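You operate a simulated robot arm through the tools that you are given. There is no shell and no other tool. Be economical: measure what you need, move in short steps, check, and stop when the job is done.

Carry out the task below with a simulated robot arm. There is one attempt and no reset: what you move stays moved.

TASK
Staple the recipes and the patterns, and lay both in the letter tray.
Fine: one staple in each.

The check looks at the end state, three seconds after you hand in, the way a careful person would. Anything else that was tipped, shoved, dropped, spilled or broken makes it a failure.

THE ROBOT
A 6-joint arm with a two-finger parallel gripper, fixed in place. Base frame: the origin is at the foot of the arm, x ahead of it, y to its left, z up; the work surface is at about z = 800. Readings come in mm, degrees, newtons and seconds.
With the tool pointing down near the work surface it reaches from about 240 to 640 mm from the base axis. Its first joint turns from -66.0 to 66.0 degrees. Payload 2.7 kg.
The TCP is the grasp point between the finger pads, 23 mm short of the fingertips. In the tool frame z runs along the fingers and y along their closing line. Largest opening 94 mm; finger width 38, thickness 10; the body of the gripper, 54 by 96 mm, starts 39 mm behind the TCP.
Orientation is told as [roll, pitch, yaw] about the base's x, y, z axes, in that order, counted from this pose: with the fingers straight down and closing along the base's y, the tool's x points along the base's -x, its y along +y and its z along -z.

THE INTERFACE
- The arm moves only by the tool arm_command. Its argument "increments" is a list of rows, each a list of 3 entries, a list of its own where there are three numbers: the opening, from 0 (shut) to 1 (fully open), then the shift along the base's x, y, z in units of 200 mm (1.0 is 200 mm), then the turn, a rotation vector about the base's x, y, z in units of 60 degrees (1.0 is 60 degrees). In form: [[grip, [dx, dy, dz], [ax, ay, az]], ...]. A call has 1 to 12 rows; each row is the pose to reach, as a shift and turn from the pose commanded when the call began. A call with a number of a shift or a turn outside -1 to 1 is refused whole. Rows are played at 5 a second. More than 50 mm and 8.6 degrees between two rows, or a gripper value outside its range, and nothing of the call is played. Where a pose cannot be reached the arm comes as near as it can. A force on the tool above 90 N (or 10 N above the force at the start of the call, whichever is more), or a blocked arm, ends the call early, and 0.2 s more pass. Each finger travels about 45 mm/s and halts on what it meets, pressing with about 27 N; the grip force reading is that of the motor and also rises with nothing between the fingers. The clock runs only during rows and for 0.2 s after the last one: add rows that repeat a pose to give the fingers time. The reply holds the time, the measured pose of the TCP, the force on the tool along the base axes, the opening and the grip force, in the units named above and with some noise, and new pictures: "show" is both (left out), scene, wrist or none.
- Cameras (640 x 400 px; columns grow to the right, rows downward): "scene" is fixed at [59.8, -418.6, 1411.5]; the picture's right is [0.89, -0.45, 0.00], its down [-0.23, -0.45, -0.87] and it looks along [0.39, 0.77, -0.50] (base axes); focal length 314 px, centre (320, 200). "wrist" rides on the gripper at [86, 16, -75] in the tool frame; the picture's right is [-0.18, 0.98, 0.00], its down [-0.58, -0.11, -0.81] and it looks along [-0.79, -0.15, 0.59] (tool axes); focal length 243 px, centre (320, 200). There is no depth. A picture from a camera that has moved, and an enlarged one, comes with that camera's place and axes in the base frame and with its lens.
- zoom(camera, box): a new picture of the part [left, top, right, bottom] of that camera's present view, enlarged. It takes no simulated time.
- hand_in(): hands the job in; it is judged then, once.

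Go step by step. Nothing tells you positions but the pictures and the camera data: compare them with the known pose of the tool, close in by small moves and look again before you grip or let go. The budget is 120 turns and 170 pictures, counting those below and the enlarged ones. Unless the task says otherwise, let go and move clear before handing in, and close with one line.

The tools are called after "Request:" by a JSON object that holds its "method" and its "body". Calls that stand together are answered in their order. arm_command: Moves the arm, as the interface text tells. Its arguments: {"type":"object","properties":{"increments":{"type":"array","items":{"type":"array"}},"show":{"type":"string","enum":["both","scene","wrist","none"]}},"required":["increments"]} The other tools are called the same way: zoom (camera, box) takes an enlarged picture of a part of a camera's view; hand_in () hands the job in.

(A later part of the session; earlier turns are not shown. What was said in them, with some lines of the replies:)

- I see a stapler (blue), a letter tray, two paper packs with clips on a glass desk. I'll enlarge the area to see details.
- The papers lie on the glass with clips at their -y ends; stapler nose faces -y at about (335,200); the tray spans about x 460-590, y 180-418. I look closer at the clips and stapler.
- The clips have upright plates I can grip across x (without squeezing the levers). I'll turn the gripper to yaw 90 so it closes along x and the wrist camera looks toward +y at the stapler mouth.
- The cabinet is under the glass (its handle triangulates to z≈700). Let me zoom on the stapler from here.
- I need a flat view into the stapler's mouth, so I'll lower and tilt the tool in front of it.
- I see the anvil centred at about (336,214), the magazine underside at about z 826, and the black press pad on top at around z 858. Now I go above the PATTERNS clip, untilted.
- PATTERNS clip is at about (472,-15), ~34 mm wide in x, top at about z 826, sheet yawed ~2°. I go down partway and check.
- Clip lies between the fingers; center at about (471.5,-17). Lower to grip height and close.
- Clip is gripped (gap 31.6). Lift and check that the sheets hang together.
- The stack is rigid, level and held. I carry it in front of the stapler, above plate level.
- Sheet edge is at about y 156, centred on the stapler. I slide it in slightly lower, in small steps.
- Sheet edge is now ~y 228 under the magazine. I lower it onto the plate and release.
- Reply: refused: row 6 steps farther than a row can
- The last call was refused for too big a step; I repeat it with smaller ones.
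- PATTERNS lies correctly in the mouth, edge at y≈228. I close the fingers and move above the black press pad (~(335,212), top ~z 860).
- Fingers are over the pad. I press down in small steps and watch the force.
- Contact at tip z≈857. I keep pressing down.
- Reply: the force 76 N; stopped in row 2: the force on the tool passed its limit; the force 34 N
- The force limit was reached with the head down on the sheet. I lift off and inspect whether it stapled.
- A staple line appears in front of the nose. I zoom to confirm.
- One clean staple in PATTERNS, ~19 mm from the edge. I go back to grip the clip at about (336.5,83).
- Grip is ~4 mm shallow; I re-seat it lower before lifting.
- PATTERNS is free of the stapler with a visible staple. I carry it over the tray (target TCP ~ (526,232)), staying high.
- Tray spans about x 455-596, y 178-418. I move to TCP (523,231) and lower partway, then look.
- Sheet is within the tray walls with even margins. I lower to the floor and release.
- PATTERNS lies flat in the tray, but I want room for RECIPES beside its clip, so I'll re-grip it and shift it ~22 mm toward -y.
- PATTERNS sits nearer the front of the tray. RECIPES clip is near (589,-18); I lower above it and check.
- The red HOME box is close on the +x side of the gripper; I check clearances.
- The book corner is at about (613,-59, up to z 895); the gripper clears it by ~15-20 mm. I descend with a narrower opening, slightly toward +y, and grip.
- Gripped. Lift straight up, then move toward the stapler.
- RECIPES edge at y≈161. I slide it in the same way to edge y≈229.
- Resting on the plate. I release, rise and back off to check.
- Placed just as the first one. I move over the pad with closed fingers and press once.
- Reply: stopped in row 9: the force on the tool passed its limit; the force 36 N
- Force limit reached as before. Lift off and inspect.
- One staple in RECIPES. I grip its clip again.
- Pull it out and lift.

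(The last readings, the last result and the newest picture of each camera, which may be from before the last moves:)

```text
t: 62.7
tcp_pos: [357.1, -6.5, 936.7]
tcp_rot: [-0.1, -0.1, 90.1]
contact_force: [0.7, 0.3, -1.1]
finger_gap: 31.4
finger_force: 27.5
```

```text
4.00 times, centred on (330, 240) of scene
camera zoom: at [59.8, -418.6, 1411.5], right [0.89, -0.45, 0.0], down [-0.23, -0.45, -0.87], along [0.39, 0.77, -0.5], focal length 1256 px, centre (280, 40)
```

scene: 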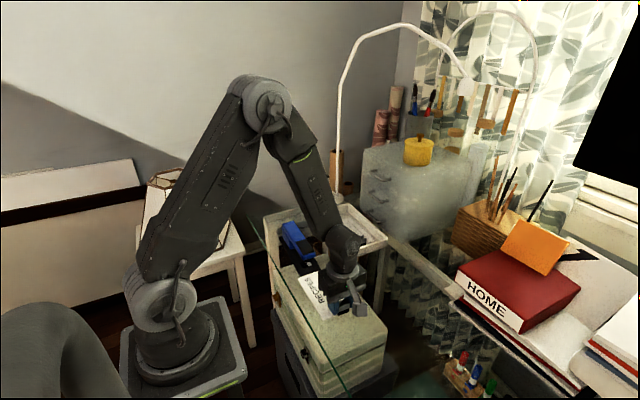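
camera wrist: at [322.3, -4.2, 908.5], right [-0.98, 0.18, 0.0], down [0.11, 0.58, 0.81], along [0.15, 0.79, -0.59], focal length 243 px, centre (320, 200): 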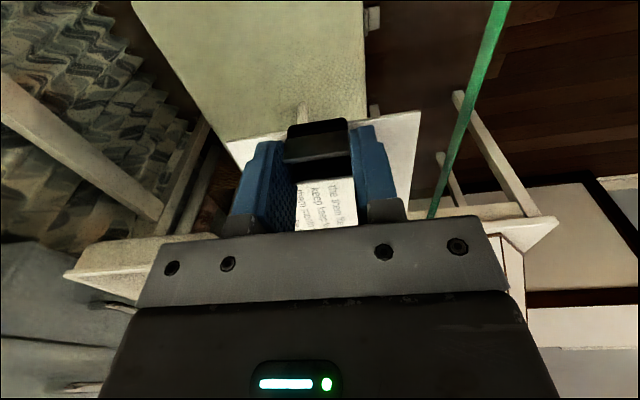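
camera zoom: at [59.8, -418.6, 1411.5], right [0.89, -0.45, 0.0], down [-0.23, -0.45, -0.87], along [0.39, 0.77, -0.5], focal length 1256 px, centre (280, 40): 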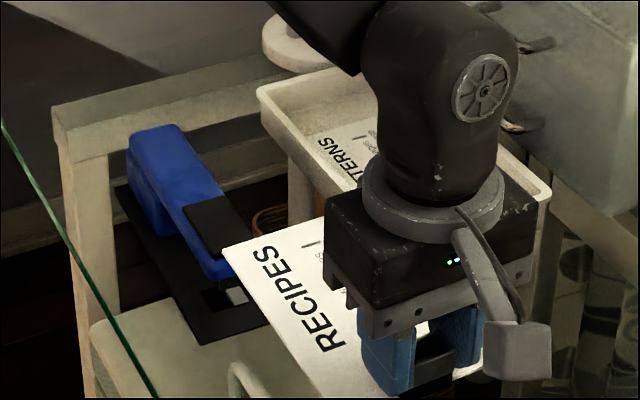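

RECIPES is out, stapled. Carry it to the tray.

Request:
{"method": "arm_command", "body": {"increments": [[0.2, [0.12, 0.1, 0.02], [0, 0, 0]], [0.2, [0.26, 0.22, 0.02], [0, 0, 0]], [0.2, [0.4, 0.35, 0.02], [0, 0, 0]], [0.2, [0.55, 0.48, 0.02], [0, 0, 0]], [0.2, [0.7, 0.61, 0.02], [0, 0, 0]], [0.2, [0.825, 0.74, 0.02], [0, 0, 0]], [0.2, [0.825, 0.87, 0.02], [0, 0, 0]], [0.2, [0.825, 1.0, 0.02], [0, 0, 0]], [0.2, [0.825, 1.0, 0.02], [0, 0, 0]]], "show": "none"}}

Request:
{"method": "arm_command", "body": {"increments": [[0.2, [0, 0.12, 0], [0, 0, 0]], [0.2, [0, 0.24, 0], [0, 0, 0]], [0.2, [0, 0.245, -0.15], [0, 0, 0]], [0.2, [0, 0.245, -0.3], [0, 0, 0]], [0.2, [0, 0.245, -0.37], [0, 0, 0]], [0.2, [0, 0.245, -0.37], [0, 0, 0]]]}}

Request:
{"method": "zoom", "body": {"camera": "scene", "box": [290, 170, 430, 270]}}

Request:
{"method": "zoom", "body": {"camera": "wrist", "box": [200, 60, 460, 230]}}

```text
t: 64.7
tcp_pos: [521.0, 192.4, 940.6]
tcp_rot: [0.0, -0.1, 89.9]
contact_force: [0.1, -0.5, -0.9]
finger_gap: 31.5
finger_force: 26.8
```

```text
t: 66.1
tcp_pos: [523.3, 239.5, 863.0]
tcp_rot: [-0.1, -0.2, 90.0]
contact_force: [-0.2, 0.9, 0.2]
finger_gap: 31.5
finger_force: 26.8
camera wrist: at [505.9, 154.7, 938.1], right [-0.98, 0.18, 0.0], down [0.11, 0.58, 0.81], along [0.15, 0.79, -0.59], focal length 243 px, centre (320, 200)
```

scene: 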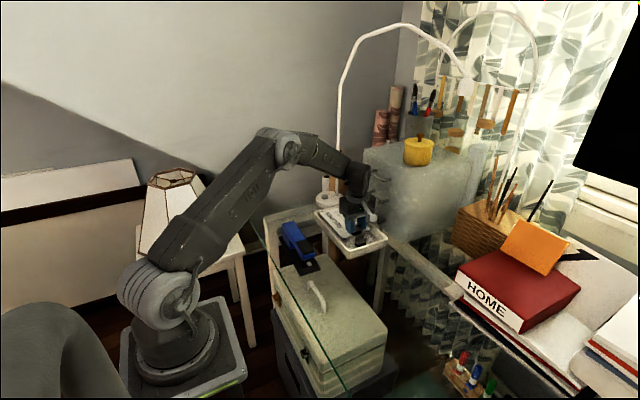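
wrist: 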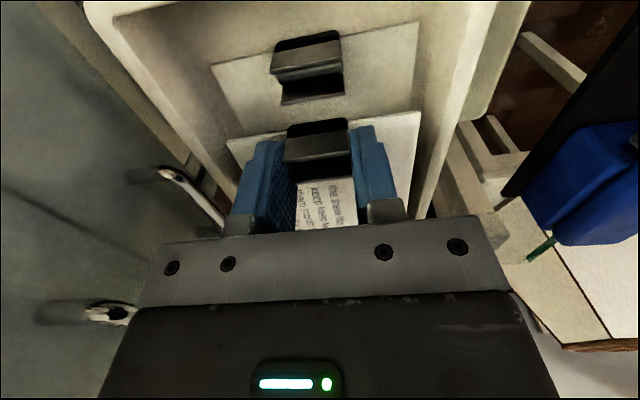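

```text
4.00 times, centred on (360, 220) of scene
camera zoom: at [59.8, -418.6, 1411.5], right [0.89, -0.45, 0.0], down [-0.23, -0.45, -0.87], along [0.39, 0.77, -0.5], focal length 1256 px, centre (160, 120)
```

zoom: 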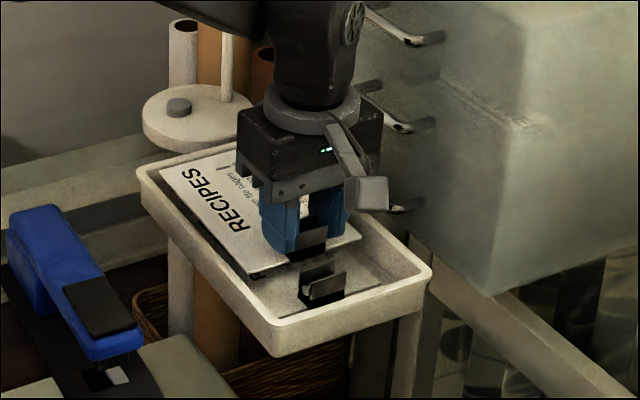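

```text
2.35 times, centred on (330, 145) of wrist
camera zoom: at [505.9, 154.7, 938.1], right [-0.98, 0.18, 0.0], down [0.11, 0.58, 0.81], along [0.15, 0.79, -0.59], focal length 571 px, centre (296, 329)
```

zoom: 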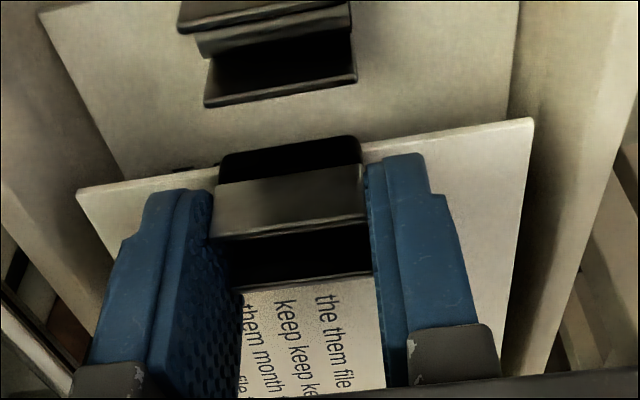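

Positions look right: RECIPES' clip clears PATTERNS' clip and the far edge clears the back wall. Lower gently.

Request:
{"method": "arm_command", "body": {"increments": [[0.2, [0, 0, -0.04], [0, 0, 0]], [0.2, [0, 0, -0.08], [0, 0, 0]], [0.2, [0, 0, -0.1], [0, 0, 0]], [0.2, [0, 0, -0.1], [0, 0, 0]]], "show": "none"}}

```text
t: 67.1
tcp_pos: [523.5, 240.7, 845.2]
tcp_rot: [0.0, -0.1, 90.0]
contact_force: [-0.1, -0.3, -0.1]
finger_gap: 31.4
finger_force: 26.7
```

Request:
{"method": "arm_command", "body": {"increments": [[0.2, [0, 0, -0.01], [0, 0, 0]], [0.2, [0, 0, -0.018], [0, 0, 0]], [0.2, [0, 0, -0.018], [0, 0, 0]]], "show": "none"}}

Request:
{"method": "zoom", "body": {"camera": "scene", "box": [310, 190, 400, 264]}}

```text
t: 67.9
tcp_pos: [524.6, 243.0, 841.3]
tcp_rot: [-0.2, -0.1, 90.1]
contact_force: [-2.1, -2.9, 13.4]
finger_gap: 31.6
finger_force: 26.7
```

```text
5.41 times, centred on (355, 227) of scene
camera zoom: at [59.6, -418.8, 1411.5], right [0.89, -0.45, 0.0], down [-0.23, -0.45, -0.87], along [0.39, 0.77, -0.5], focal length 1697 px, centre (131, 54)
```

zoom: 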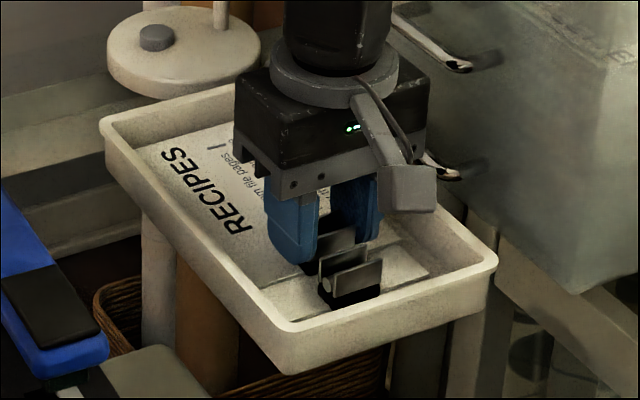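

Contact made at the expected height. Release, rise and move clear.

Request:
{"method": "arm_command", "body": {"increments": [[0.2, [0, 0, 0.006], [0, 0, 0]], [0.4, [0, 0, 0.006], [0, 0, 0]], [0.55, [0, 0, 0.006], [0, 0, 0]], [0.55, [0, 0, 0.006], [0, 0, 0]], [0.55, [0, 0, 0.1], [0, 0, 0]], [0.55, [0, 0, 0.3], [0, 0, 0]], [0.55, [0, 0, 0.5], [0, 0, 0]], [0.55, [0, -0.2, 0.6], [0, 0, 0]], [0.55, [-0.1, -0.4, 0.65], [0, 0, 0]], [0.55, [-0.2, -0.6, 0.65], [0, 0, 0]], [0.55, [-0.3, -0.8, 0.65], [0, 0, 0]], [0.55, [-0.3, -0.8, 0.65], [0, 0, 0]]]}}

Request:
{"method": "zoom", "body": {"camera": "scene", "box": [310, 190, 400, 264]}}

Request:
{"method": "zoom", "body": {"camera": "wrist", "box": [200, 60, 460, 230]}}

```text
t: 70.5
tcp_pos: [463.8, 82.7, 968.9]
tcp_rot: [-0.1, -0.1, 89.9]
contact_force: [-0.4, -0.4, 0.4]
finger_gap: 51.9
finger_force: 0.0
camera wrist: at [446.7, -3.5, 1042.7], right [-0.98, 0.18, 0.0], down [0.11, 0.58, 0.81], along [0.15, 0.79, -0.59], focal length 243 px, centre (320, 200)
```

scene: 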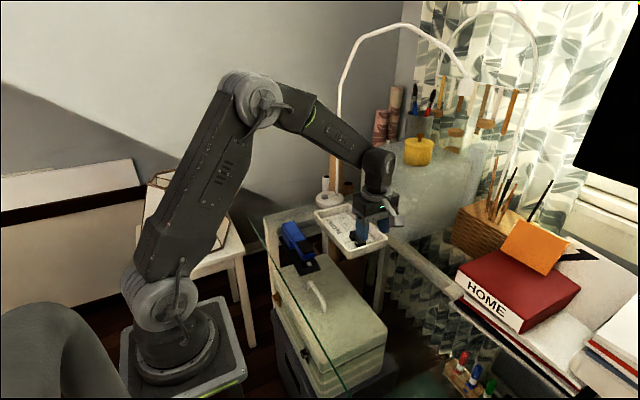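
wrist: 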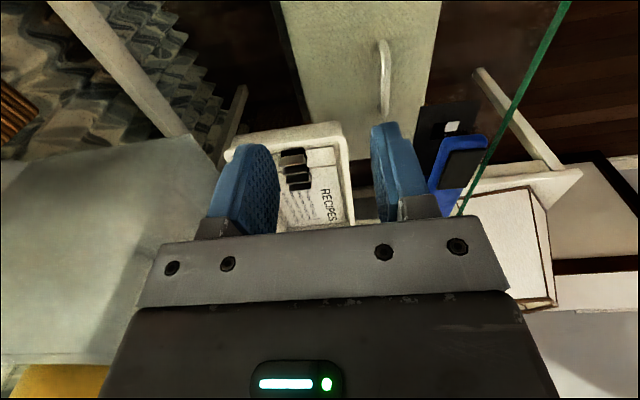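

```text
5.41 times, centred on (355, 227) of scene
camera zoom: at [59.8, -418.6, 1411.5], right [0.89, -0.45, 0.0], down [-0.23, -0.45, -0.87], along [0.39, 0.77, -0.5], focal length 1697 px, centre (131, 54)
```

zoom: 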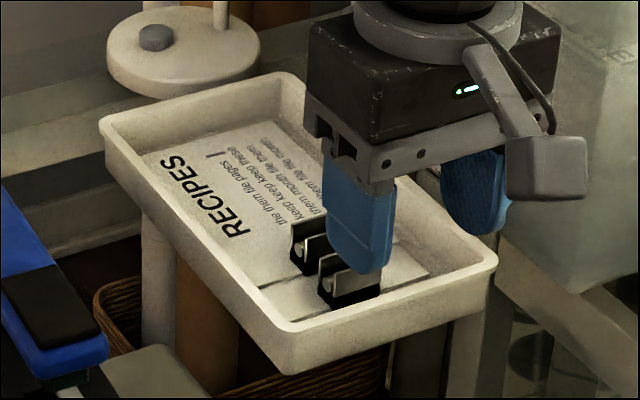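

```text
2.35 times, centred on (330, 145) of wrist
camera zoom: at [446.7, -3.5, 1042.7], right [-0.98, 0.18, 0.0], down [0.11, 0.58, 0.81], along [0.15, 0.79, -0.59], focal length 571 px, centre (296, 329)
```

zoom: 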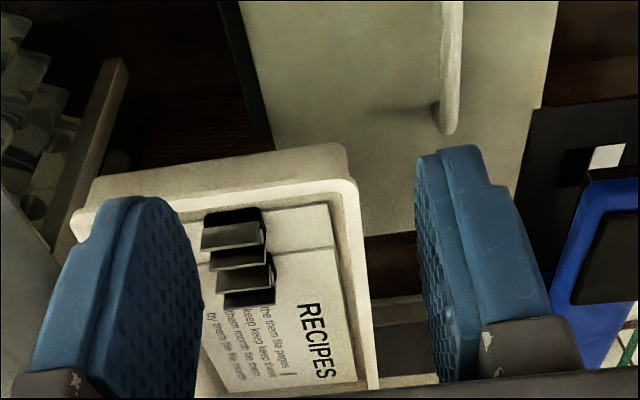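

Both packs lie flat in the tray with one staple each, nothing else has moved, and the gripper is clear. I hand in.

Request:
{"method": "hand_in", "body": {}}

```text
The job is handed in.
```

The recipes and the patterns each got one staple, and both are lying in the letter tray with their clips still on.
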